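You operate a simulated robot arm through the tools that you are given. There is no shell and no other tool. Be economical: measure what you need, move in short steps, check, and stop when the job is done.

You run a simulated two-armed robot. Do the job below in one go: nothing can be reset, and whatever is moved stays where it is left.

## Task
Fetch the wide cup and set it on top of the grey cover. Take the wide banded cup and put it on the shelf behind the lower guard. Fetch the slim cup and stand it on the shelf j. Take the blue rod with the smallest size on its label from the top of the rack of rods and leave it on the low shelf of the forming bench. Press the jog button three times. Close the cart drawer. Fetch the scrub brush and set it on the top of the steel bench. Fetch the mould from the shelf a and set it on the shelf c. Pull the cabinet door open. The order is free. Set down upright: slim cup.

Only the result counts: the job must be done as asked and must still hold three seconds after the hand-in. Knocking over, shifting, dropping, spilling or breaking anything else fails it. A push-on lid holds only when it is set on centred and level and pressed home; a screw cap is set on level and turned clockwise until tight.

## Robot
Two 7-joint arms with two-finger parallel grippers on one trunk, on a base that drives. Base frame: it is fixed to the floor where the robot stands at the start and does not move with it; the origin is under the middle of the robot, x ahead of it, y to its left, z up. Lengths are in m, angles in degrees, forces in N, time in s.
The left shoulder is at the start at [0.035, 0.101, 1.19], the right one opposite. Places, roughly: blue rod [-0.5, -7, 0.75]; cabinet door [4.4, -3.4, 0.6]; cart drawer [2.9, -4.3, 0.3]; grey cover (22x22x6 cm) [1.7, -0.6, 0.4]; jog button [1.3, -5.3, 0.9]; low shelf of the forming bench [-0.7, -6.7, 0.3]; mould (19x19x6 cm) [1.7, 0, 0.4]; scrub brush (11x6x5 cm) [4.1, -2.8, 0.8]; shelf C [1.6, -0.1, 1.3]; shelf J [1.7, 4, 0.3]; shelf behind the lower guard [1.7, 0.2, 1.3]; slim cup (6x6x10 cm) [0.5, -0.7, 0.9]; top of the steel bench [5.5, -6, 0.9]; wide banded cup (9x9x7 cm) [0.5, -0.3, 0.9]; wide cup (9x9x7 cm) [0.5, -0.2, 0.9]. Payload 2.4 kg a hand.
The TCP of each hand is the grasp point between the finger pads, 0.024 m short of the fingertips. In the tool frame z runs along the fingers and y along their closing line. Largest opening 0.068 m; finger width 0.017, thickness 0.01; the body of the gripper, 0.04 by 0.07 m, starts 0.041 m behind the TCP.
Orientation is told as [roll, pitch, yaw] about the base's x, y, z axes, in that order, counted from this pose: with the fingers straight down and closing along the base's y, the tool's x points along the base's -x, its y along +y and its z along -z.

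## Interface
- The arms move only by the tool play_rows. It takes "left_deltas", "right_deltas" or both (then of equal length, played together; a hand with none holds still); each is a list of rows, each a list of 7 numbers: the shift along the tool's x, y, z in mm, then the turn, a rotation vector about the tool's x, y, z in degrees, then the finger opening in mm, from 0 to 68. In form: [[dx, dy, dz, rx, ry, rz, claw], ...]. A call has 1 to 10 rows; each row is the pose to reach, as a shift and turn from the pose commanded when the call began, along the tool's axes at that moment. Rows are played at 5 a second. More than 0.05 m and 8.6 degrees between two rows, or a gripper value outside its range, and nothing of the call is played. A pose out of reach is approached as far as the arm can. The call stops where the force on the tool passes 40 N (or 10 N more than at its start, if that is more) or the arm is blocked; 0.2 s more then pass. Each finger travels about 0.072 m/s and halts on what it meets, pressing with about 36 N; the grip force reading is that of the motor and also rises with nothing between the fingers. The clock runs only during rows and for 0.2 s after the last one: add rows that repeat a pose to give the fingers time. The reply holds the time, the measured pose of the TCP, the force on the tool along the base axes, the opening and the grip force, in the units named above and with some noise, with the torque about the TCP (base axes, N m) and any sound that the robot's microphone picked up.
- Cameras (640 x 400 px; columns grow to the right, rows downward): "scene" is now at [0.0979, -0.0462, 1.3387]; the picture's right is [-0.56, -0.83, 0.00], its down [-0.55, 0.38, -0.74] and it looks along [0.62, -0.42, -0.67] (base axes); focal length 296 px, centre (320, 200). "left" rides on the left gripper at [0.084, -0.011, -0.075] in its tool frame; the picture's right is [0.13, 0.99, 0.00], its down [-0.60, 0.08, -0.79] and it looks along [-0.79, 0.10, 0.61] (tool axes); focal length 251 px, centre (320, 200). "right" rides on the right gripper at [0.084, 0.011, -0.075] in its tool frame; the picture's right is [-0.13, 0.99, 0.00], its down [-0.60, -0.08, -0.79] and it looks along [-0.79, -0.10, 0.61] (tool axes); focal length 251 px, centre (320, 200). There is no depth. A picture from a camera that has moved, and an enlarged one, comes with that camera's place and axes in the base frame and with its lens.
- get_image(camera): a new picture of that camera. It takes no simulated time.
- move_column(by): slides the trunk up (or, below 0, down) by that many m; the arms and the scene camera ride with it, the base frame stays. It gives what a move gives, with no picture.
- base_move(legs): drives the robot by 1 to 6 legs, each [ahead, left, turn to the left] in m, m and degrees, along the robot's own axes; the way and the turn of a leg run together, so that a leg with both is an arc; at most 1.5 m and 180 degrees a leg. The arms and the cameras ride along, it lands a little off, and it stops where it bumps. It gives what a move gives.
- head_to(pan, tilt): turns the head with the scene camera to pan (to the left, within 86 degrees either way) and tilt (down, from -29 to 69), counted from straight ahead of the robot. It gives what a move gives.
- close_up(camera, box): a new picture of the part [left, top, right, bottom] of that camera's present view, enlarged. It takes no simulated time.
- hand_in(): hands the job in; it is judged then, once.

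Go step by step. Nothing tells you exact positions but the pictures and the camera data: compare them with the known pose of the tool, close in by small moves and look again before you grip or let go. The budget is 217 turns and 220 pictures, counting those below and the enlarged ones. Unless the task says otherwise, let go and move clear before handing in, and close with one line.

The tools are called after "Call:" as a command line: name --argument value ..., lists and objects as JSON in quotes. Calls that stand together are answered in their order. play_rows: Moves the arms, as the interface text tells. Its arguments: {"type":"object","properties":{"left_deltas":{"type":"array"},"right_deltas":{"type":"array"}},"required":[]} The other tools are called the same way: move_column (by) slides the trunk up or down; base_move (legs) drives the base; head_to (pan, tilt) turns the head that bears the scene camera; get_image (camera) takes a picture; close_up (camera, box) takes an enlarged picture of a part of a camera's view; hand_in () hands the job in.

At the start:

```text
t: 0.0
left_ee_pos: [0.2218, -0.0414, 1.1177]
left_tool_rot: [0.0, -0.1, 0.0]
left_wrist_force: [-0.2, 0.6, -0.6]
left_torque: [0.01, 0.0, 0.01]
left_opening: 0.0682
left_grip_force: 0.0
right_ee_pos: [0.2313, -0.2653, 1.1087]
right_tool_rot: [-0.1, 0.0, 0.1]
right_wrist_force: [-0.3, 1.2, 0.1]
right_torque: [0.05, 0.02, -0.01]
right_opening: 0.0678
right_grip_force: 0.1
trunk travel left (down, up): [-0.404, 0.445]
robot x, y, heading: [0.0028, 0.0017, -0.4]
head pan, tilt: [-34.2, 41.9]
```

scene: 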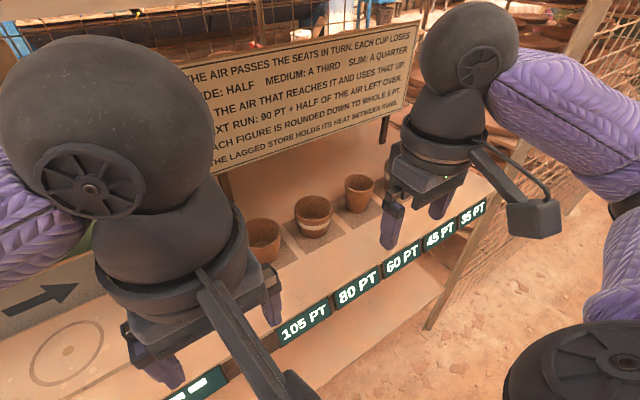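
right: 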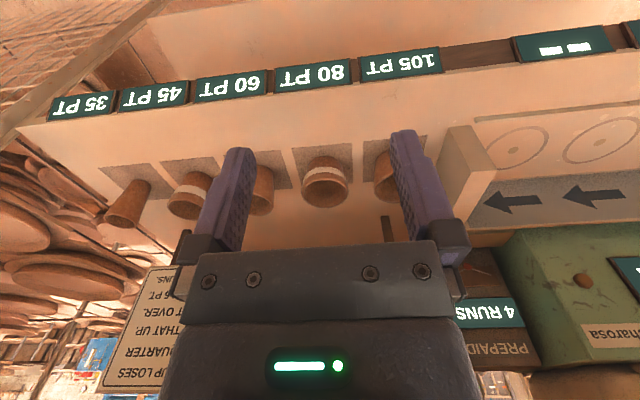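
left: 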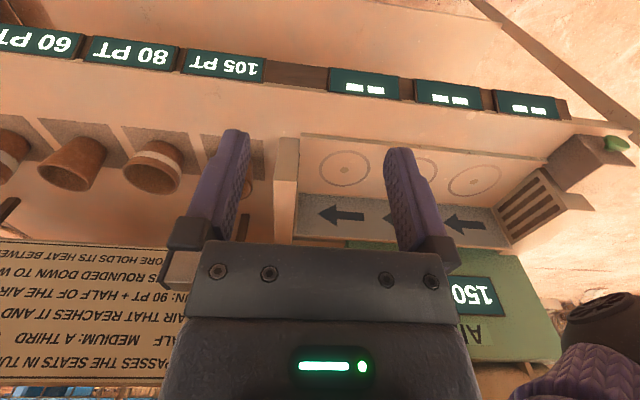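

I see a row of cups on a counter in front of the robot, with a sign behind. I'll look around with the head first.

Call:
head_to --pan 0 --tilt 10

Call:
get_image --camera "scene"

Call:
head_to --pan -80 --tilt 10

Call:
get_image --camera "scene"

Call:
head_to --pan 80 --tilt 10

Call:
get_image --camera "scene"

```text
t: 1.0
left_ee_pos: [0.2213, -0.0423, 1.1194]
left_tool_rot: [0.1, 0.1, 0.0]
left_wrist_force: [-0.3, 0.6, 0.6]
left_torque: [0.01, 0.0, 0.03]
left_opening: 0.068
left_grip_force: 0.2
right_ee_pos: [0.2303, -0.2634, 1.1086]
right_tool_rot: [-0.1, -0.1, 0.1]
right_wrist_force: [-0.7, 0.4, -0.2]
right_torque: [-0.01, -0.04, -0.03]
right_opening: 0.0681
right_grip_force: 0.0
trunk travel left (down, up): [-0.404, 0.445]
robot x, y, heading: [0.0026, 0.0012, -0.0]
head pan, tilt: [0.0, 10.0]
```

```text
216 pictures are left
camera scene: at [0.1217, 0.0007, 1.389], right [0.0, -1.0, 0.0], down [-0.17, 0.0, -0.98], along [0.98, 0.0, -0.17], focal length 296 px, centre (320, 200)
```

scene: 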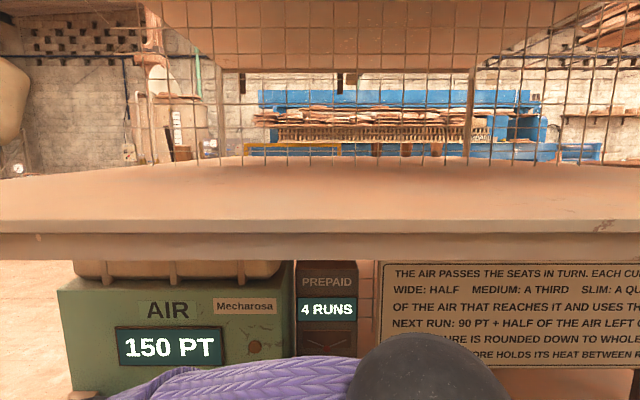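

```text
t: 2.5
left_ee_pos: [0.2218, -0.0414, 1.1189]
left_tool_rot: [0.1, 0.1, 0.0]
left_wrist_force: [0.7, -0.7, 0.9]
left_torque: [-0.02, 0.03, 0.02]
left_opening: 0.0678
left_grip_force: 0.0
right_ee_pos: [0.2315, -0.2634, 1.108]
right_tool_rot: [-0.1, 0.0, 0.1]
right_wrist_force: [0.9, 0.3, 0.4]
right_torque: [0.01, 0.03, -0.02]
right_opening: 0.0681
right_grip_force: 0.1
trunk travel left (down, up): [-0.404, 0.445]
robot x, y, heading: [-0.0003, -0.0022, -0.2]
head pan, tilt: [-80.0, 10.0]
```

```text
215 pictures are left
camera scene: at [0.0449, -0.0907, 1.3891], right [-0.98, -0.17, 0.0], down [-0.03, 0.17, -0.98], along [0.17, -0.97, -0.17], focal length 296 px, centre (320, 200)
```

scene: 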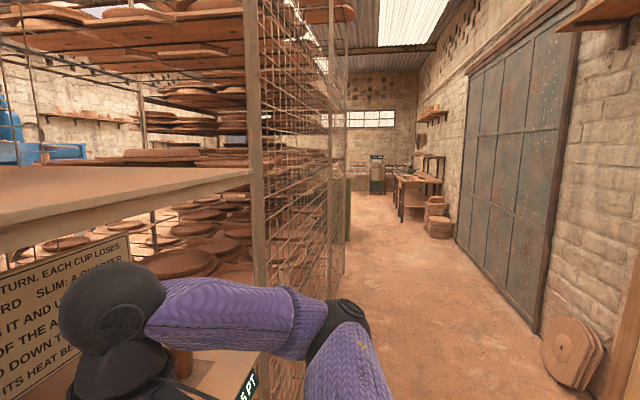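

```text
t: 5.0
left_ee_pos: [0.2216, -0.0426, 1.1179]
left_tool_rot: [0.0, 0.0, 0.0]
left_wrist_force: [0.1, -0.1, 0.3]
left_torque: [-0.01, 0.01, -0.02]
left_opening: 0.0679
left_grip_force: 0.0
right_ee_pos: [0.2308, -0.2642, 1.1092]
right_tool_rot: [0.0, 0.0, 0.1]
right_wrist_force: [0.2, -0.2, -1.1]
right_torque: [0.01, -0.03, 0.01]
right_opening: 0.0682
right_grip_force: 0.1
trunk travel left (down, up): [-0.404, 0.445]
robot x, y, heading: [-0.0001, -0.0018, -0.4]
head pan, tilt: [80.0, 10.0]
```

```text
214 pictures are left
camera scene: at [0.0449, 0.0924, 1.3891], right [0.98, -0.17, 0.0], down [-0.03, -0.17, -0.98], along [0.17, 0.97, -0.17], focal length 296 px, centre (320, 200)
```

scene: 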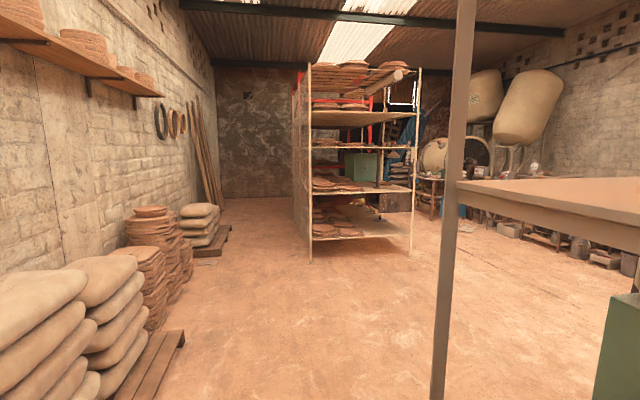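

I see the workplace bench with an air machine, a sign and cups. I'll read the sign and look at the bench more closely.

Call:
head_to --pan -20 --tilt 30

Call:
get_image --camera "scene"

Call:
head_to --pan 25 --tilt 50

Call:
get_image --camera "scene"

Call:
head_to --pan 60 --tilt 50

Call:
get_image --camera "scene"

Call:
head_to --pan 0 --tilt -20

Call:
get_image --camera "scene"

```text
t: 6.8
left_ee_pos: [0.2225, -0.0415, 1.1184]
left_tool_rot: [0.2, 0.0, 0.1]
left_wrist_force: [0.4, 0.2, 1.1]
left_torque: [-0.01, -0.01, 0.01]
left_opening: 0.0677
left_grip_force: 0.0
right_ee_pos: [0.2314, -0.263, 1.1092]
right_tool_rot: [-0.1, 0.0, 0.1]
right_wrist_force: [-0.6, -0.1, -0.4]
right_torque: [0.01, 0.01, -0.01]
right_opening: 0.0677
right_grip_force: 0.0
trunk travel left (down, up): [-0.404, 0.445]
robot x, y, heading: [-0.0071, 0.0032, -0.1]
head pan, tilt: [-20.0, 30.0]
```

```text
213 pictures are left
camera scene: at [0.1137, -0.0301, 1.3568], right [-0.34, -0.94, 0.0], down [-0.47, 0.17, -0.87], along [0.81, -0.3, -0.5], focal length 296 px, centre (320, 200)
```

scene: 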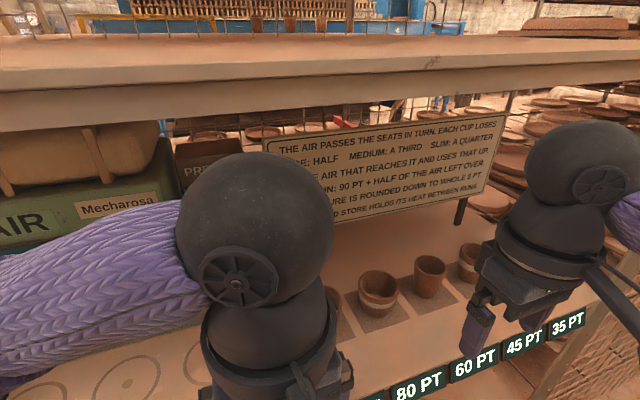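

```text
t: 7.9
left_ee_pos: [0.2215, -0.0411, 1.1176]
left_tool_rot: [0.1, 0.0, 0.0]
left_wrist_force: [-0.5, 1.0, 0.4]
left_torque: [0.02, -0.01, 0.03]
left_opening: 0.068
left_grip_force: 0.1
right_ee_pos: [0.2309, -0.2645, 1.1096]
right_tool_rot: [-0.1, 0.0, 0.1]
right_wrist_force: [-0.3, -0.5, 0.3]
right_torque: [0.0, 0.02, 0.03]
right_opening: 0.0677
right_grip_force: 0.0
trunk travel left (down, up): [-0.404, 0.445]
robot x, y, heading: [0.0002, -0.0014, -0.2]
head pan, tilt: [25.0, 50.0]
```

```text
212 pictures are left
camera scene: at [0.0985, 0.0333, 1.3273], right [0.42, -0.91, 0.0], down [-0.69, -0.32, -0.64], along [0.58, 0.27, -0.77], focal length 296 px, centre (320, 200)
```

scene: 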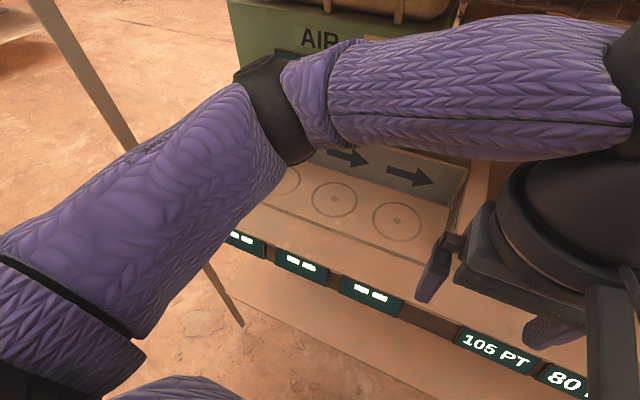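

```text
t: 8.9
left_ee_pos: [0.2223, -0.043, 1.1178]
left_tool_rot: [0.1, 0.0, 0.1]
left_wrist_force: [-0.5, 0.5, 0.6]
left_torque: [-0.01, -0.03, 0.02]
left_opening: 0.068
left_grip_force: 0.1
right_ee_pos: [0.2322, -0.265, 1.1082]
right_tool_rot: [-0.1, 0.0, 0.2]
right_wrist_force: [-0.7, -0.1, -0.3]
right_torque: [-0.02, 0.02, -0.01]
right_opening: 0.068
right_grip_force: 0.1
trunk travel left (down, up): [-0.404, 0.445]
robot x, y, heading: [-0.0041, -0.0006, -0.3]
head pan, tilt: [60.0, 50.0]
```

```text
211 pictures are left
camera scene: at [0.0673, 0.0675, 1.3273], right [0.87, -0.5, 0.0], down [-0.38, -0.66, -0.64], along [0.32, 0.56, -0.77], focal length 296 px, centre (320, 200)
```

scene: 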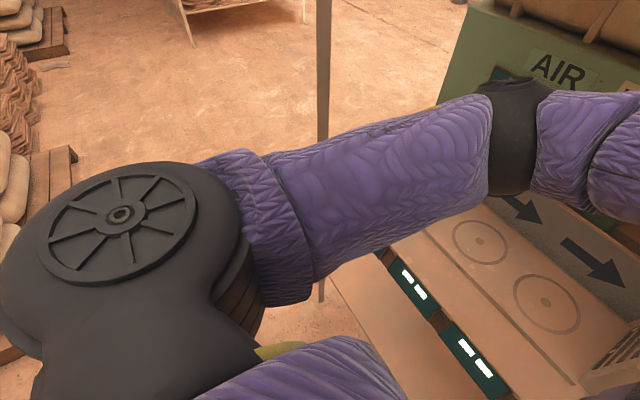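

```text
t: 10.3
left_ee_pos: [0.2216, -0.0416, 1.1172]
left_tool_rot: [0.1, 0.0, 0.0]
left_wrist_force: [-0.2, -0.2, 0.3]
left_torque: [0.0, 0.02, 0.01]
left_opening: 0.068
left_grip_force: 0.1
right_ee_pos: [0.2306, -0.2646, 1.109]
right_tool_rot: [-0.2, 0.0, 0.1]
right_wrist_force: [0.0, 0.3, 0.0]
right_torque: [0.02, 0.0, -0.01]
right_opening: 0.068
right_grip_force: 0.0
trunk travel left (down, up): [-0.404, 0.445]
robot x, y, heading: [-0.0035, 0.001, -0.1]
head pan, tilt: [0.0, -20.0]
```

```text
210 pictures are left
camera scene: at [0.1048, 0.0009, 1.4343], right [0.0, -1.0, 0.0], down [0.34, 0.0, -0.94], along [0.94, 0.0, 0.34], focal length 296 px, centre (320, 200)
```

scene: 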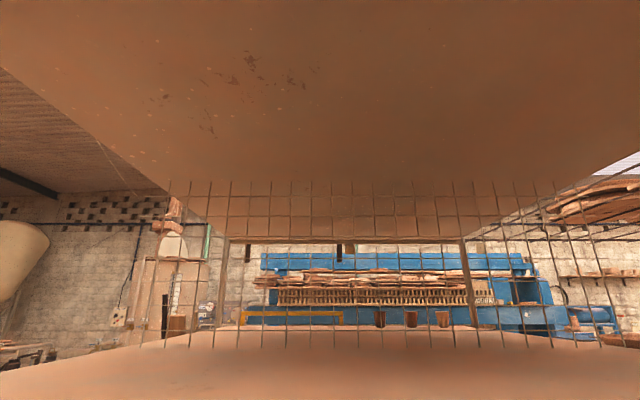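

I can't yet see the target shelves. I'll back off, slide left past the bench and look at the rack from there.

Call:
base_move --legs '[[-0.3, 0, 0], [0, 1.2, 0]]'

Call:
head_to --pan -30 --tilt 15

Call:
get_image --camera "scene"

Call:
head_to --pan 10 --tilt 20

Call:
get_image --camera "scene"

```text
t: 18.1
left_ee_pos: [-0.074, 1.1655, 1.1182]
left_tool_rot: [0.1, 0.0, -0.2]
left_wrist_force: [-0.1, -0.6, -0.2]
left_torque: [0.01, -0.02, 0.01]
left_opening: 0.0679
left_grip_force: 0.2
right_ee_pos: [-0.0647, 0.9415, 1.1095]
right_tool_rot: [-0.1, 0.1, -0.3]
right_wrist_force: [0.4, -0.4, -0.9]
right_torque: [-0.01, 0.03, 0.03]
right_opening: 0.0679
right_grip_force: 0.1
trunk travel left (down, up): [-0.404, 0.445]
robot x, y, heading: [-0.2935, 1.2073, -0.2]
head pan, tilt: [0.0, -20.0]
```

```text
t: 19.1
left_ee_pos: [-0.0725, 1.1644, 1.1176]
left_tool_rot: [0.0, 0.0, -0.3]
left_wrist_force: [0.0, 0.3, -0.3]
left_torque: [0.0, 0.01, -0.01]
left_opening: 0.0678
left_grip_force: 0.1
right_ee_pos: [-0.0649, 0.9418, 1.1086]
right_tool_rot: [0.0, 0.1, -0.3]
right_wrist_force: [-1.1, 0.7, 0.4]
right_torque: [0.03, -0.04, 0.01]
right_opening: 0.0679
right_grip_force: 0.0
trunk travel left (down, up): [-0.404, 0.445]
robot x, y, heading: [-0.2936, 1.2102, -0.6]
head pan, tilt: [-30.0, 15.0]
```

```text
209 pictures are left
camera scene: at [-0.1853, 1.1614, 1.3811], right [-0.51, -0.86, 0.0], down [-0.22, 0.13, -0.97], along [0.83, -0.49, -0.26], focal length 296 px, centre (320, 200)
```

scene: 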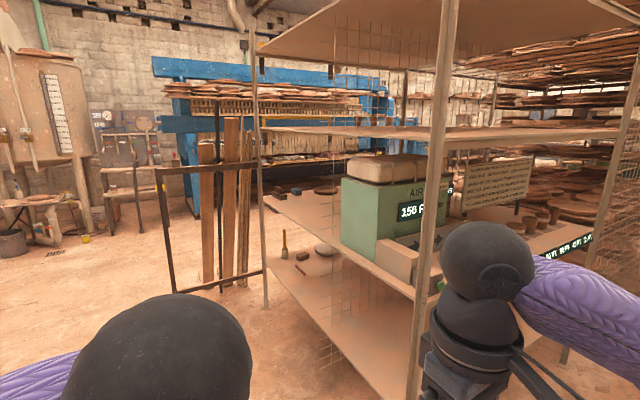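

```text
t: 20.1
left_ee_pos: [-0.0726, 1.1643, 1.1179]
left_tool_rot: [0.1, 0.0, -0.3]
left_wrist_force: [0.3, 0.2, 0.2]
left_torque: [0.01, -0.01, 0.04]
left_opening: 0.0683
left_grip_force: 0.1
right_ee_pos: [-0.0658, 0.9426, 1.1076]
right_tool_rot: [0.0, 0.0, -0.4]
right_wrist_force: [-0.1, -0.1, 0.1]
right_torque: [0.0, 0.03, 0.03]
right_opening: 0.0681
right_grip_force: 0.1
trunk travel left (down, up): [-0.404, 0.445]
robot x, y, heading: [-0.2924, 1.2064, -0.3]
head pan, tilt: [10.0, 20.0]
```

```text
208 pictures are left
camera scene: at [-0.1741, 1.2241, 1.3728], right [0.17, -0.99, 0.0], down [-0.34, -0.06, -0.94], along [0.93, 0.16, -0.34], focal length 296 px, centre (320, 200)
```

scene: 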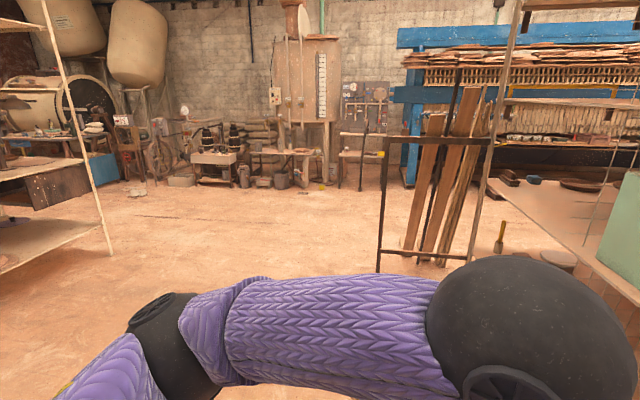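

The rack is one deep unit; the x≈1.7 targets are likely reached from its far side. I'll go back to the cups and pick up the wide cup (left hand) and wide banded cup (right hand) first.

Call:
base_move --legs '[[0, -1.5, 0], [0.3, 0, 0]]'

Call:
head_to --pan 0 --tilt 50

Call:
get_image --camera "scene"

Call:
get_image --camera "left"

```text
t: 29.2
left_ee_pos: [0.2287, -0.3267, 1.1181]
left_tool_rot: [0.1, 0.0, 0.3]
left_wrist_force: [0.1, -1.0, 0.0]
left_torque: [-0.02, 0.01, -0.02]
left_opening: 0.068
left_grip_force: 0.2
right_ee_pos: [0.2397, -0.5484, 1.109]
right_tool_rot: [-0.1, 0.0, 0.4]
right_wrist_force: [0.0, -0.3, 0.5]
right_torque: [0.01, 0.02, 0.01]
right_opening: 0.0681
right_grip_force: 0.1
trunk travel left (down, up): [-0.404, 0.445]
robot x, y, heading: [0.0065, -0.2866, 0.1]
head pan, tilt: [10.0, 20.0]
```

```text
t: 30.1
left_ee_pos: [0.2277, -0.3272, 1.1174]
left_tool_rot: [0.1, -0.1, 0.3]
left_wrist_force: [-0.3, -0.3, 0.1]
left_torque: [-0.03, 0.0, 0.01]
left_opening: 0.0679
left_grip_force: 0.1
right_ee_pos: [0.2379, -0.5492, 1.1086]
right_tool_rot: [-0.1, 0.0, 0.4]
right_wrist_force: [-0.3, -0.8, 0.3]
right_torque: [0.02, 0.0, 0.0]
right_opening: 0.0681
right_grip_force: 0.0
trunk travel left (down, up): [-0.404, 0.445]
robot x, y, heading: [0.0054, -0.2865, 0.4]
head pan, tilt: [0.0, 50.0]
```

```text
207 pictures are left
camera scene: at [0.1116, -0.2842, 1.3273], right [0.01, -1.0, 0.0], down [-0.77, 0.0, -0.64], along [0.64, 0.0, -0.77], focal length 296 px, centre (320, 200)
```

scene: 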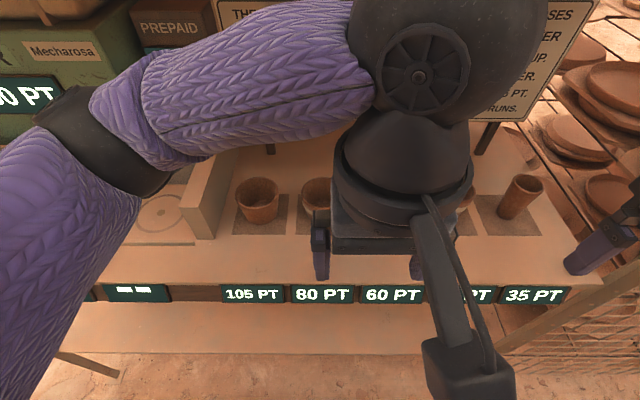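

```text
206 pictures are left
camera left: at [0.1446, -0.3376, 1.1945], right [-0.14, 0.99, 0.0], down [0.6, 0.08, 0.79], along [0.79, 0.11, -0.61], focal length 251 px, centre (320, 200)
```

left: 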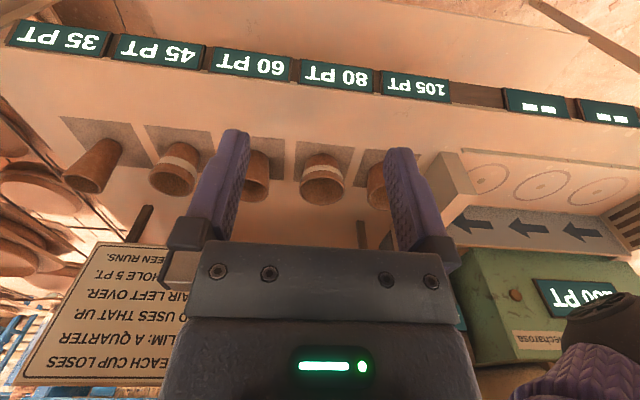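

Table top is near z 0.87, the wide cup is at about (0.45, -0.165) and the banded one at about (0.44, -0.284). I'll bring the left hand, yawed 45°, above the near rim of the wide cup.

Call:
play_rows --left_deltas '[[-25, 21, 8, 0, 0, 7.5, 68], [-50, 42, 16, 0, 0, 15, 68], [-75, 63, 24, 0, 0, 22.5, 68], [-100, 84, 32, 0, 0, 30, 68], [-125, 105, 40, 0, 0, 37.5, 68], [-150, 127, 48, 0, 0, 45, 68], [-150, 127, 67, 0, 0, 45, 68]]'

Call:
get_image --camera "left"

Call:
get_image --camera "scene"

```text
t: 31.7
left_ee_pos: [0.3775, -0.1975, 1.0512]
left_tool_rot: [0.2, 0.0, -44.6]
left_wrist_force: [0.0, -0.6, 0.1]
left_torque: [0.02, 0.02, 0.02]
left_opening: 0.068
left_grip_force: 0.1
right_ee_pos: [0.2387, -0.5492, 1.1094]
right_tool_rot: [0.0, 0.0, 0.4]
right_wrist_force: [-0.2, -0.8, -0.4]
right_torque: [-0.01, -0.02, -0.02]
right_opening: 0.068
right_grip_force: 0.1
trunk travel left (down, up): [-0.404, 0.445]
robot x, y, heading: [0.0055, -0.2864, 0.4]
head pan, tilt: [0.0, 50.0]
```

```text
205 pictures are left
camera left: at [0.3107, -0.1457, 1.1276], right [0.6, 0.8, 0.0], down [0.48, -0.37, 0.79], along [0.63, -0.48, -0.61], focal length 251 px, centre (320, 200)
```

left: 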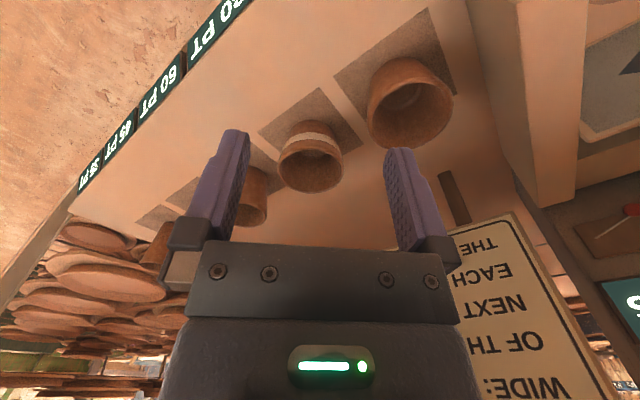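

```text
204 pictures are left
camera scene: at [0.1116, -0.2841, 1.3272], right [0.01, -1.0, 0.0], down [-0.77, 0.0, -0.64], along [0.64, 0.0, -0.77], focal length 296 px, centre (320, 200)
```

scene: 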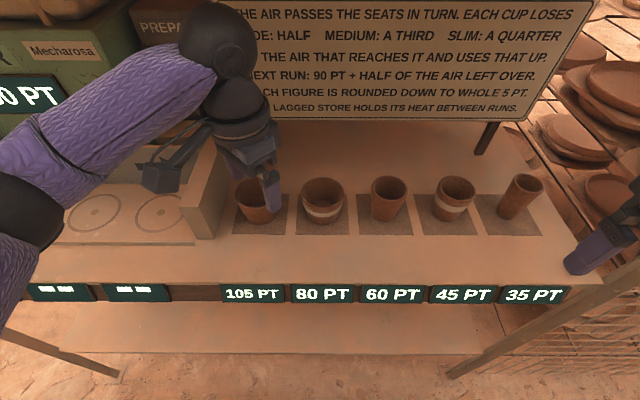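

Triangulating gives the wide cup rim centre at (0.495, -0.16, 0.89) and the table at 0.82. I'll move over its near-right rim.

Call:
play_rows --left_deltas '[[-28, 33, 30, 0, 0, 0, 68], [-56, 67, 60, 0, 0, 0, 68], [-56, 67, 90, 0, 0, 0, 68]]'

Call:
get_image --camera "left"

Call:
close_up --camera "scene" --box '[180, 80, 380, 240]'

```text
refused: row 1 steps farther than a row can; nothing moved
```

```text
203 pictures are left
camera left: at [0.3107, -0.1457, 1.1276], right [0.6, 0.8, 0.0], down [0.48, -0.37, 0.79], along [0.63, -0.48, -0.61], focal length 251 px, centre (320, 200)
```

left: 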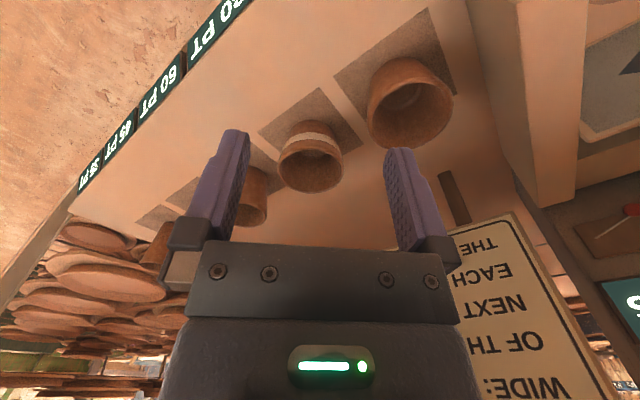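

```text
2.50 times, centred on (280, 160) of scene
camera zoom: at [0.1116, -0.2841, 1.3272], right [0.01, -1.0, 0.0], down [-0.77, 0.0, -0.64], along [0.64, 0.0, -0.77], focal length 740 px, centre (420, 300)
```

zoom: 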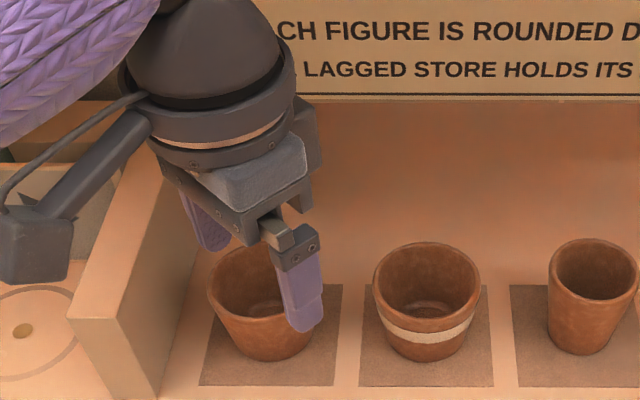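

Call:
play_rows --left_deltas '[[-19, 22, 20, 0, 0, 0, 68], [-38, 44, 40, 0, 0, 0, 68], [-56, 67, 60, 0, 0, 0, 68], [-56, 67, 90, 0, 0, 0, 68]]'

Call:
get_image --camera "left"

Call:
close_up --camera "scene" --box '[180, 80, 380, 240]'

```text
t: 32.7
left_ee_pos: [0.465, -0.1888, 0.9612]
left_tool_rot: [0.0, 0.2, -44.7]
left_wrist_force: [0.0, 0.4, -0.7]
left_torque: [0.0, -0.01, 0.01]
left_opening: 0.068
left_grip_force: 0.1
right_ee_pos: [0.238, -0.5492, 1.1069]
right_tool_rot: [-0.1, 0.0, 0.3]
right_wrist_force: [-0.8, -0.4, -1.9]
right_torque: [0.03, 0.0, -0.02]
right_opening: 0.0678
right_grip_force: 0.1
trunk travel left (down, up): [-0.404, 0.445]
robot x, y, heading: [0.0086, -0.2867, 0.6]
head pan, tilt: [0.0, 50.0]
```

```text
201 pictures are left
camera left: at [0.398, -0.1378, 1.038], right [0.61, 0.8, 0.0], down [0.48, -0.37, 0.79], along [0.63, -0.48, -0.61], focal length 251 px, centre (320, 200)
```

left: 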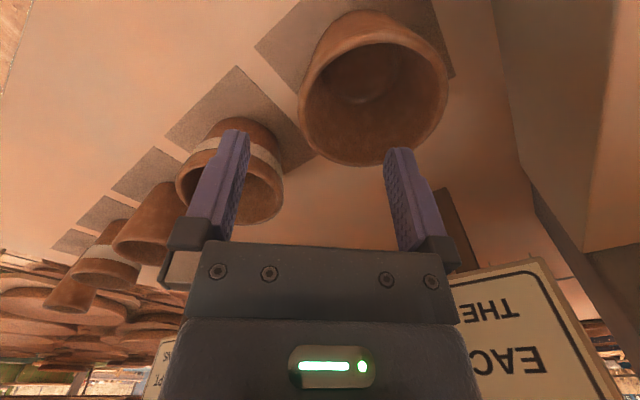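

```text
2.50 times, centred on (280, 160) of scene
camera zoom: at [0.1117, -0.2841, 1.3272], right [0.01, -1.0, 0.0], down [-0.77, 0.0, -0.64], along [0.64, 0.0, -0.77], focal length 740 px, centre (420, 300)
```

zoom: 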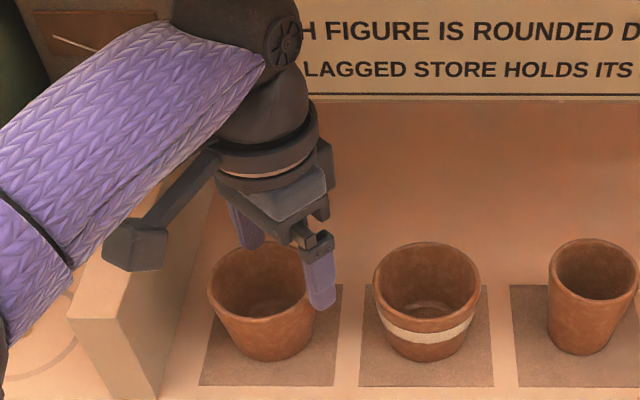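

Rim centre refined to (0.487, -0.161, 0.892). I'll lower onto the near-right rim wall and close.

Call:
play_rows --left_deltas '[[4, -7, 20, 0, 0, 0, 68], [4, -7, 40, 0, 0, 0, 68], [4, -7, 60, 0, 0, 0, 68], [4, -7, 78, 0, 0, 0, 68]]'

Call:
get_image --camera "left"

Call:
close_up --camera "scene" --box '[180, 80, 380, 240]'

```text
t: 33.7
left_ee_pos: [0.4579, -0.1919, 0.8828]
left_tool_rot: [0.1, 0.1, -44.7]
left_wrist_force: [0.4, 0.5, -0.5]
left_torque: [0.0, 0.03, 0.04]
left_opening: 0.0681
left_grip_force: 0.1
right_ee_pos: [0.2394, -0.548, 1.1084]
right_tool_rot: [-0.2, 0.0, 0.4]
right_wrist_force: [0.6, 0.0, 0.0]
right_torque: [-0.02, 0.01, 0.0]
right_opening: 0.0678
right_grip_force: 0.2
trunk travel left (down, up): [-0.404, 0.445]
robot x, y, heading: [0.0063, -0.2855, 0.6]
head pan, tilt: [0.0, 50.0]
```

```text
199 pictures are left
camera left: at [0.3903, -0.1408, 0.9592], right [0.61, 0.8, 0.0], down [0.48, -0.37, 0.79], along [0.63, -0.48, -0.61], focal length 251 px, centre (320, 200)
```

left: 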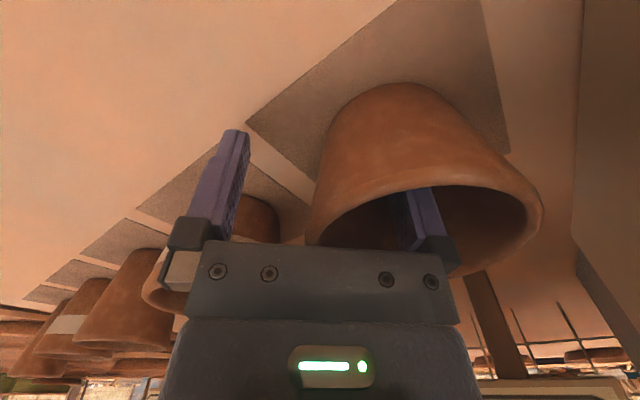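

```text
2.50 times, centred on (280, 160) of scene
camera zoom: at [0.1117, -0.2842, 1.3272], right [0.01, -1.0, 0.0], down [-0.77, 0.0, -0.64], along [0.64, 0.0, -0.77], focal length 740 px, centre (420, 300)
```

zoom: 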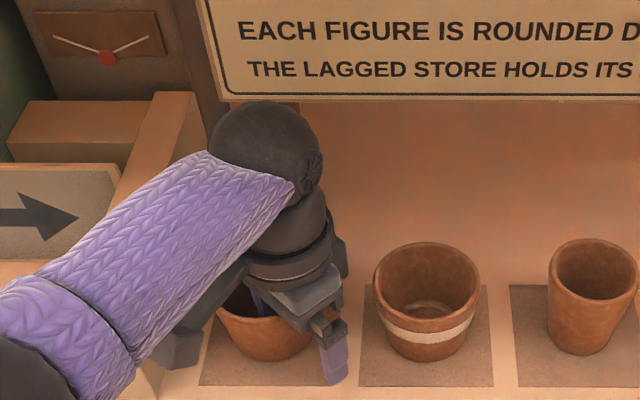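

Finger is inside the cup. Closing, then lifting.

Call:
play_rows --left_deltas '[[0, 0, 0, 0, 0, 0, 40], [0, 0, 0, 0, 0, 0, 10], [0, 0, 0, 0, 0, 0, 0], [0, 0, 0, 0, 0, 0, 0], [0, 0, -30, 0, 0, 0, 0], [0, 0, -70, 0, 0, 0, 0], [0, 0, -110, 0, 0, 0, 0]]'

Call:
get_image --camera "left"

Call:
get_image --camera "scene"

```text
t: 35.3
left_ee_pos: [0.457, -0.1919, 0.9938]
left_tool_rot: [0.0, 0.0, -44.6]
left_wrist_force: [-1.2, 0.2, -1.1]
left_torque: [-0.04, 0.05, -0.02]
left_opening: 0.0048
left_grip_force: 28.2
right_ee_pos: [0.2388, -0.55, 1.1091]
right_tool_rot: [-0.1, -0.1, 0.4]
right_wrist_force: [0.1, 0.2, 0.1]
right_torque: [-0.05, -0.02, 0.0]
right_opening: 0.068
right_grip_force: 0.0
trunk travel left (down, up): [-0.404, 0.445]
robot x, y, heading: [0.0022, -0.2818, 0.2]
head pan, tilt: [0.0, 50.0]
```

```text
197 pictures are left
camera left: at [0.3895, -0.1417, 1.0698], right [0.6, 0.8, 0.0], down [0.49, -0.37, 0.79], along [0.63, -0.48, -0.61], focal length 251 px, centre (320, 200)
```

left: 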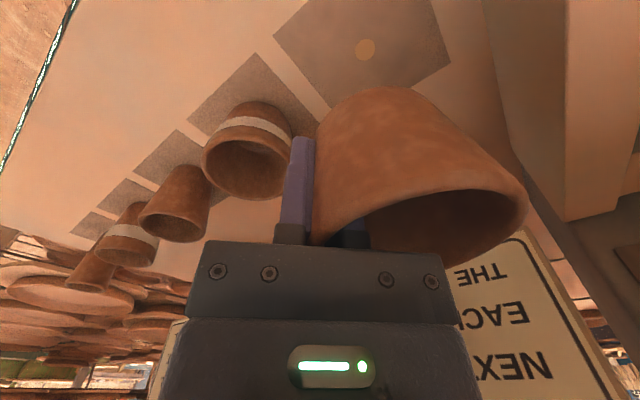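

```text
196 pictures are left
camera scene: at [0.1116, -0.2842, 1.3272], right [0.01, -1.0, 0.0], down [-0.77, 0.0, -0.64], along [0.64, 0.0, -0.77], focal length 296 px, centre (320, 200)
```

scene: 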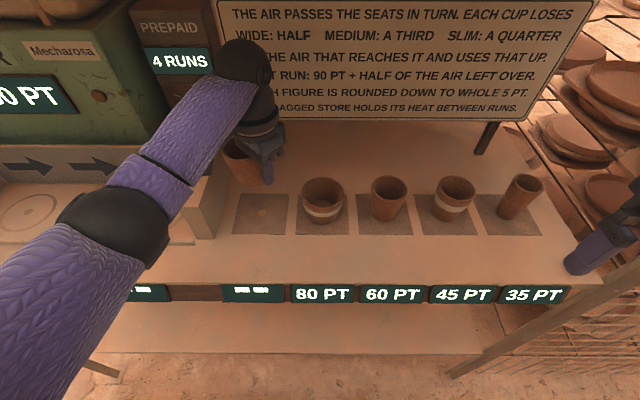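

The wide cup is held. I'll draw the left hand back and bring the right hand (yaw +45°) over the wide banded cup.

Call:
play_rows --left_deltas '[[30, -10, -14, 0, 0, 0, 0], [60, -20, -28, 0, 0, 0, 0], [90, -30, -42, 0, 0, 0, 0], [120, -40, -56, 0, 0, 0, 0], [150, -50, -70, 0, 0, 0, 0], [180, -60, -85, 0, 0, 0, 0], [212, -70, -100, 0, 0, 0, 0], [212, -70, -100, 0, 0, 0, 0], [212, -70, -100, 0, 0, 0, 0]]' --right_deltas '[[0, 0, 0, 0, 0, 0, 68], [-20, 31, 13, 0, 0, -5.6, 68], [-40, 62, 26, 0, 0, -11.2, 68], [-60, 94, 39, 0, 0, -16.9, 68], [-80, 125, 52, 0, 0, -22.5, 68], [-100, 156, 65, 0, 0, -28.1, 68], [-120, 187, 78, 0, 0, -33.7, 68], [-140, 218, 92, 0, 0, -39.4, 68], [-160, 250, 108, 0, 0, -45, 68]]'

Call:
get_image --camera "right"

Call:
get_image --camera "scene"

```text
t: 35.7
left_ee_pos: [0.4381, -0.1858, 1.0043]
left_tool_rot: [0.2, -0.8, -45.1]
left_wrist_force: [4.1, 0.0, -5.0]
left_torque: [-0.17, 0.13, -0.23]
left_opening: 0.005
left_grip_force: 28.4
right_ee_pos: [0.2394, -0.5489, 1.1073]
right_tool_rot: [-0.1, -0.1, 0.3]
right_wrist_force: [0.5, -0.2, 0.2]
right_torque: [0.02, 0.0, -0.03]
right_opening: 0.0678
right_grip_force: 0.1
trunk travel left (down, up): [-0.404, 0.445]
robot x, y, heading: [0.0084, -0.2894, 0.4]
head pan, tilt: [0.0, 50.0]
stopped in row 1 (left hand): the force on the tool passed its limit at 74 N (the readings are from after the stop); the commanded pose is now the measured one
```

```text
195 pictures are left
camera right: at [0.1542, -0.539, 1.1831], right [0.12, 0.99, 0.0], down [0.61, -0.07, 0.79], along [0.79, -0.1, -0.61], focal length 251 px, centre (320, 200)
```

right: 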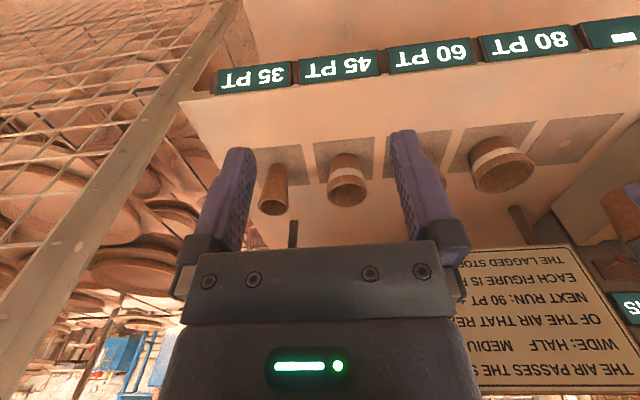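

```text
194 pictures are left
camera scene: at [0.1119, -0.2842, 1.3272], right [0.01, -1.0, 0.0], down [-0.77, 0.0, -0.64], along [0.64, 0.0, -0.77], focal length 296 px, centre (320, 200)
```

scene: 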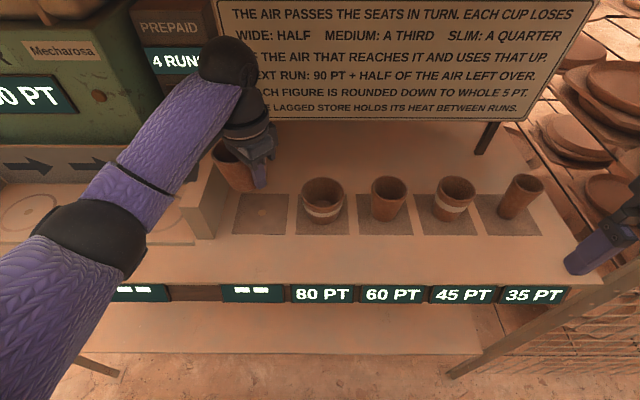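

The cup touched the partition on its left. I'll ease right and up, then check.

Call:
play_rows --left_deltas '[[-10, -10, 0, 0, 0, 0, 0], [-10, -10, -30, 0, 0, 0, 0], [-10, -10, -65, 0, 0, 0, 0]]'

Call:
get_image --camera "left"

Call:
get_image --camera "scene"

```text
t: 36.2
left_ee_pos: [0.4398, -0.1978, 1.0106]
left_tool_rot: [0.4, -1.4, -45.5]
left_wrist_force: [6.0, -7.4, -10.4]
left_torque: [0.03, -0.3, 0.37]
left_opening: 0.0054
left_grip_force: 28.2
right_ee_pos: [0.239, -0.5489, 1.109]
right_tool_rot: [-0.1, 0.0, 0.5]
right_wrist_force: [0.3, -0.4, -0.1]
right_torque: [-0.02, 0.01, 0.03]
right_opening: 0.0678
right_grip_force: 0.1
trunk travel left (down, up): [-0.404, 0.445]
robot x, y, heading: [0.0049, -0.2843, 0.2]
head pan, tilt: [0.0, 50.0]
stopped in row 2 (left hand): the force on the tool passed its limit at 70 N (the readings are from after the stop); the commanded pose is now the measured one
```

```text
193 pictures are left
camera left: at [0.372, -0.1452, 1.0849], right [0.62, 0.79, 0.0], down [0.46, -0.36, 0.81], along [0.64, -0.5, -0.59], focal length 251 px, centre (320, 200)
```

left: 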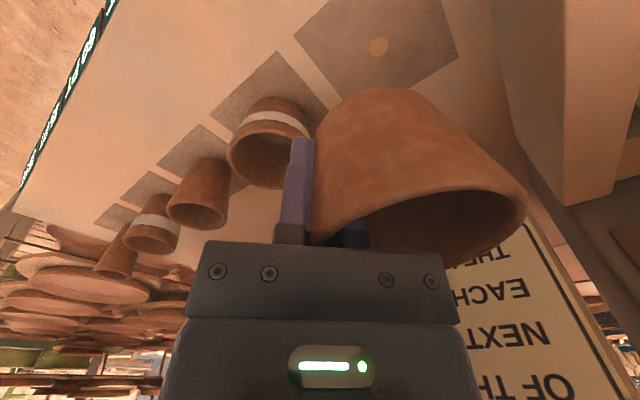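

```text
192 pictures are left
camera scene: at [0.1117, -0.2839, 1.3272], right [0.01, -1.0, 0.0], down [-0.77, 0.0, -0.64], along [0.64, 0.0, -0.77], focal length 296 px, centre (320, 200)
```

scene: 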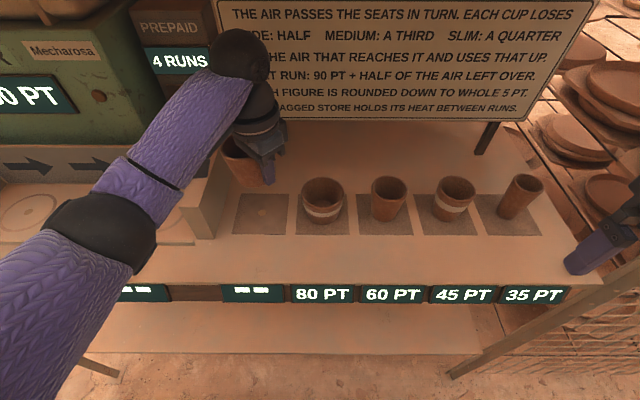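

The wrist is hitting the upper shelf above, so I'll go down a little and withdraw straight back at low height.

Call:
play_rows --left_deltas '[[0, 0, 25, 0, 0, 0, 0], [0, 0, 45, 0, 0, 0, 0], [28, -28, 45, 0, 0, 0, 0], [56, -56, 45, 0, 0, 0, 0], [84, -84, 45, 0, 0, 0, 0], [112, -112, 45, 0, 0, 0, 0], [140, -140, 45, 0, 0, 0, 0]]'

Call:
get_image --camera "scene"

```text
t: 37.1
left_ee_pos: [0.3941, -0.2001, 0.9636]
left_tool_rot: [0.5, -2.5, -46.5]
left_wrist_force: [3.3, -0.4, -3.6]
left_torque: [-0.11, 0.12, -0.2]
left_opening: 0.0049
left_grip_force: 28.5
right_ee_pos: [0.2399, -0.5501, 1.1087]
right_tool_rot: [0.0, 0.1, 0.5]
right_wrist_force: [0.1, -0.2, -0.2]
right_torque: [0.03, 0.02, -0.02]
right_opening: 0.0679
right_grip_force: 0.0
trunk travel left (down, up): [-0.404, 0.445]
robot x, y, heading: [0.0021, -0.2848, 0.4]
head pan, tilt: [0.0, 50.0]
stopped in row 4 (left hand): the force on the tool passed its limit at 107 N (the readings are from after the stop); the commanded pose is now the measured one
```

```text
191 pictures are left
camera scene: at [0.1121, -0.2843, 1.3272], right [0.01, -1.0, 0.0], down [-0.77, 0.0, -0.64], along [0.64, 0.0, -0.77], focal length 296 px, centre (320, 200)
```

scene: 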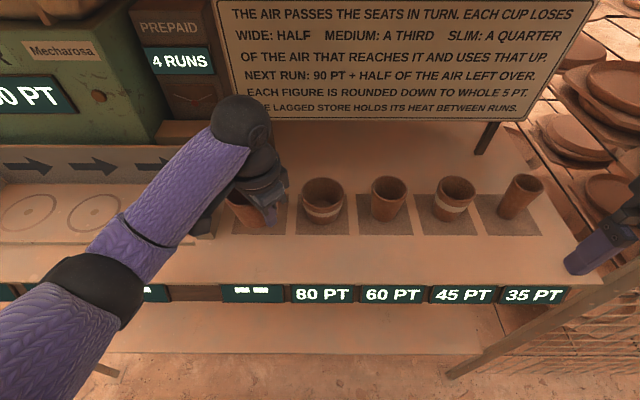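

Call:
close_up --camera "scene" --box '[120, 60, 320, 260]'

Call:
get_image --camera "left"

Call:
get_image --camera "right"

```text
2.00 times, centred on (220, 160) of scene
camera zoom: at [0.1121, -0.2843, 1.3272], right [0.01, -1.0, 0.0], down [-0.77, 0.0, -0.64], along [0.64, 0.0, -0.77], focal length 592 px, centre (520, 280)
```

zoom: 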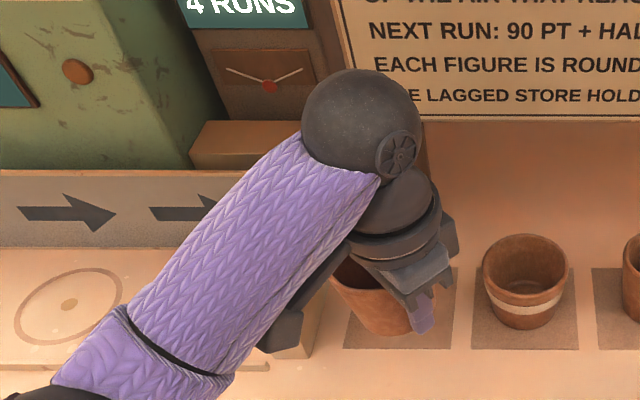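

```text
189 pictures are left
camera left: at [0.3257, -0.1457, 1.037], right [0.63, 0.78, 0.0], down [0.44, -0.36, 0.82], along [0.64, -0.51, -0.58], focal length 251 px, centre (320, 200)
```

left: 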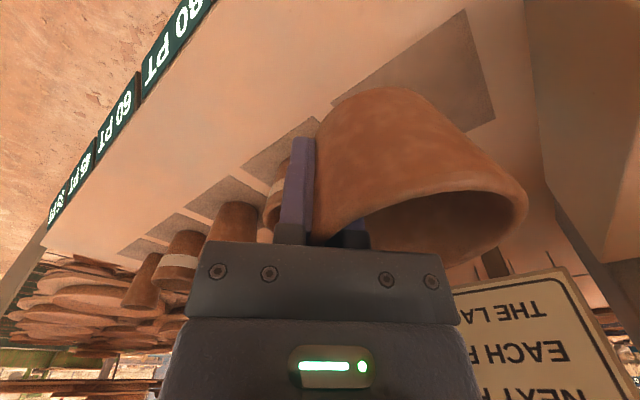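

```text
188 pictures are left
camera right: at [0.1543, -0.5391, 1.183], right [0.12, 0.99, 0.0], down [0.61, -0.07, 0.79], along [0.79, -0.1, -0.61], focal length 251 px, centre (320, 200)
```

right: 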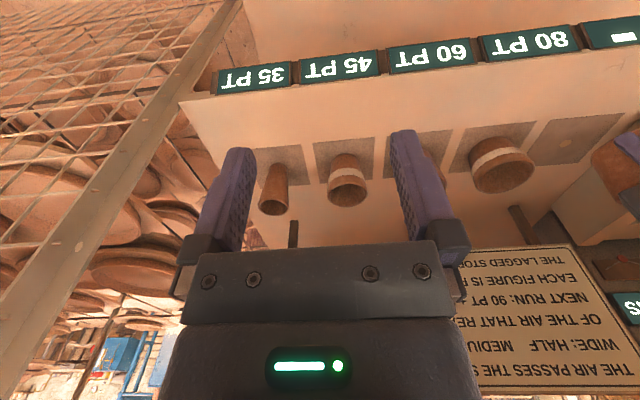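

The camera bracket seems to be pressing against the forearm because of the −45° yaw. I'll ease forward and turn the hand back to yaw 0.

Call:
play_rows --left_deltas '[[-14, 14, 0, 0, 0, 0, 0], [-14, 14, 0, 0, 0, -7.5, 0], [-14, 14, 0, 0, 0, -15, 0], [-14, 14, 0, 0, 0, -22.5, 0], [-14, 14, 0, 0, 0, -30, 0], [-14, 14, 0, 0, 0, -37.5, 0], [-14, 14, 0, 0, 0, -45, 0]]'

Call:
close_up --camera "scene" --box '[120, 60, 320, 260]'

```text
t: 38.7
left_ee_pos: [0.4134, -0.201, 0.9652]
left_tool_rot: [-1.3, -2.0, -1.2]
left_wrist_force: [-0.4, 1.0, -1.1]
left_torque: [-0.05, 0.01, 0.03]
left_opening: 0.0054
left_grip_force: 27.7
right_ee_pos: [0.2379, -0.5494, 1.108]
right_tool_rot: [-0.2, 0.0, 0.4]
right_wrist_force: [0.1, 0.2, 0.0]
right_torque: [0.03, -0.03, 0.0]
right_opening: 0.0678
right_grip_force: 0.0
trunk travel left (down, up): [-0.404, 0.445]
robot x, y, heading: [0.0046, -0.2861, 0.6]
head pan, tilt: [0.0, 50.0]
```

```text
2.00 times, centred on (220, 160) of scene
camera zoom: at [0.1117, -0.2841, 1.3272], right [0.01, -1.0, 0.0], down [-0.77, 0.0, -0.64], along [0.64, 0.0, -0.77], focal length 592 px, centre (520, 280)
```

zoom: 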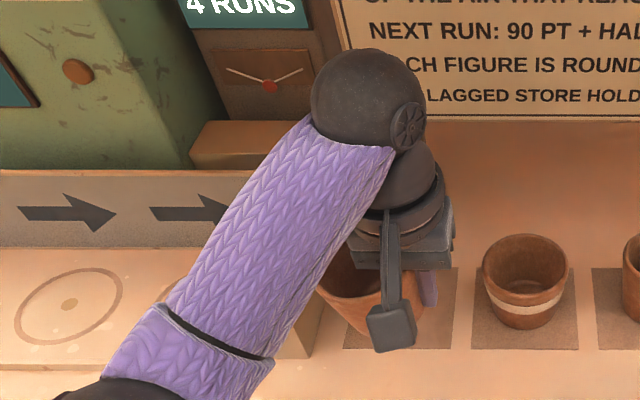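

That freed it. Now withdraw the left hand back and up, then bring the right hand over the banded cup (yaw 0 this time, checking).

Call:
play_rows --left_deltas '[[30, 5, -15, 0, 0, 0, 0], [60, 15, -30, 0, 0, 0, 0], [90, 30, -45, 0, 0, 0, 0], [120, 50, -65, 0, 0, 0, 0], [150, 70, -90, 0, 0, 0, 0], [165, 80, -115, 0, 0, 0, 0]]'

Call:
get_image --camera "scene"

```text
t: 40.1
left_ee_pos: [0.2467, -0.1141, 1.0721]
left_tool_rot: [-1.2, -2.0, -1.5]
left_wrist_force: [-0.1, -0.1, -2.0]
left_torque: [-0.05, 0.01, -0.02]
left_opening: 0.0054
left_grip_force: 28.5
right_ee_pos: [0.2389, -0.5481, 1.1094]
right_tool_rot: [-0.1, 0.0, 0.4]
right_wrist_force: [0.7, -0.1, -0.6]
right_torque: [-0.03, 0.02, 0.01]
right_opening: 0.068
right_grip_force: 0.0
trunk travel left (down, up): [-0.404, 0.445]
robot x, y, heading: [0.0024, -0.2869, 0.3]
head pan, tilt: [0.0, 50.0]
```

```text
186 pictures are left
camera scene: at [0.1114, -0.284, 1.3273], right [0.01, -1.0, 0.0], down [-0.77, 0.0, -0.64], along [0.64, 0.0, -0.77], focal length 296 px, centre (320, 200)
```

scene: 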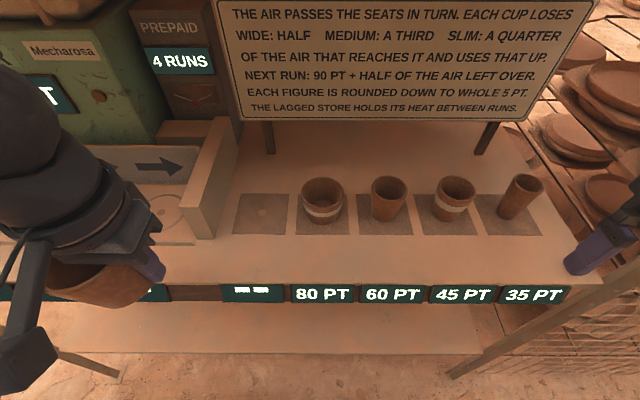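

The bench view is clear now. I'll move the right hand with yaw −45° (camera away from forearm) toward the near-right rim of the banded cup.

Call:
play_rows --right_deltas '[[-23, 28, 15, 0, 0, 6.4, 68], [-46, 57, 31, 0, 0, 12.9, 68], [-69, 86, 46, 0, 0, 19.3, 68], [-91, 114, 62, 0, 0, 25.7, 68], [-114, 143, 77, 0, 0, 32.1, 68], [-137, 171, 93, 0, 0, 38.6, 68], [-160, 200, 108, 0, 0, 45, 68]]'

Call:
get_image --camera "right"

Call:
get_image --camera "scene"

```text
t: 41.7
left_ee_pos: [0.2465, -0.1129, 1.072]
left_tool_rot: [-1.4, -2.1, -1.3]
left_wrist_force: [-0.4, -0.5, -1.3]
left_torque: [-0.05, 0.03, -0.02]
left_opening: 0.0051
left_grip_force: 28.0
right_ee_pos: [0.3984, -0.3483, 0.9998]
right_tool_rot: [0.0, -0.1, -44.6]
right_wrist_force: [-0.1, 0.1, -0.4]
right_torque: [-0.03, 0.03, -0.05]
right_opening: 0.0679
right_grip_force: 0.0
trunk travel left (down, up): [-0.404, 0.445]
robot x, y, heading: [0.001, -0.2819, 0.3]
head pan, tilt: [0.0, 50.0]
```

```text
185 pictures are left
camera right: at [0.3453, -0.281, 1.0744], right [0.79, 0.61, 0.0], down [0.37, -0.48, 0.79], along [0.49, -0.63, -0.61], focal length 251 px, centre (320, 200)
```

right: 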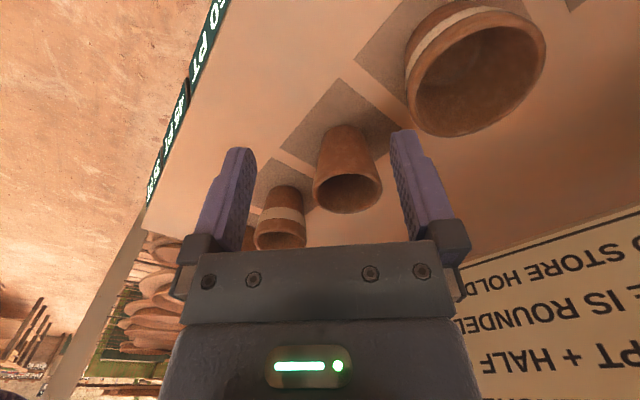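

```text
184 pictures are left
camera scene: at [0.1118, -0.2836, 1.3272], right [0.01, -1.0, 0.0], down [-0.77, 0.0, -0.64], along [0.64, 0.0, -0.77], focal length 296 px, centre (320, 200)
```

scene: 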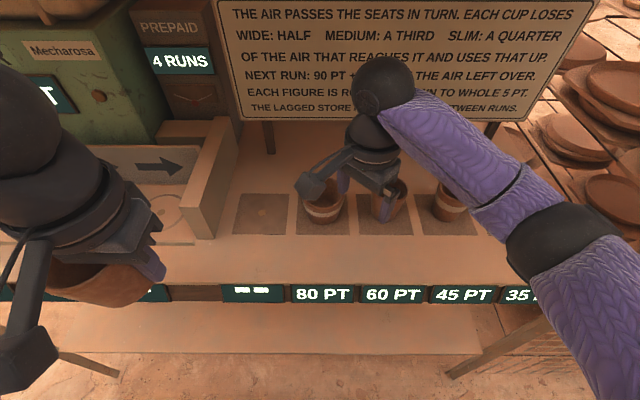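

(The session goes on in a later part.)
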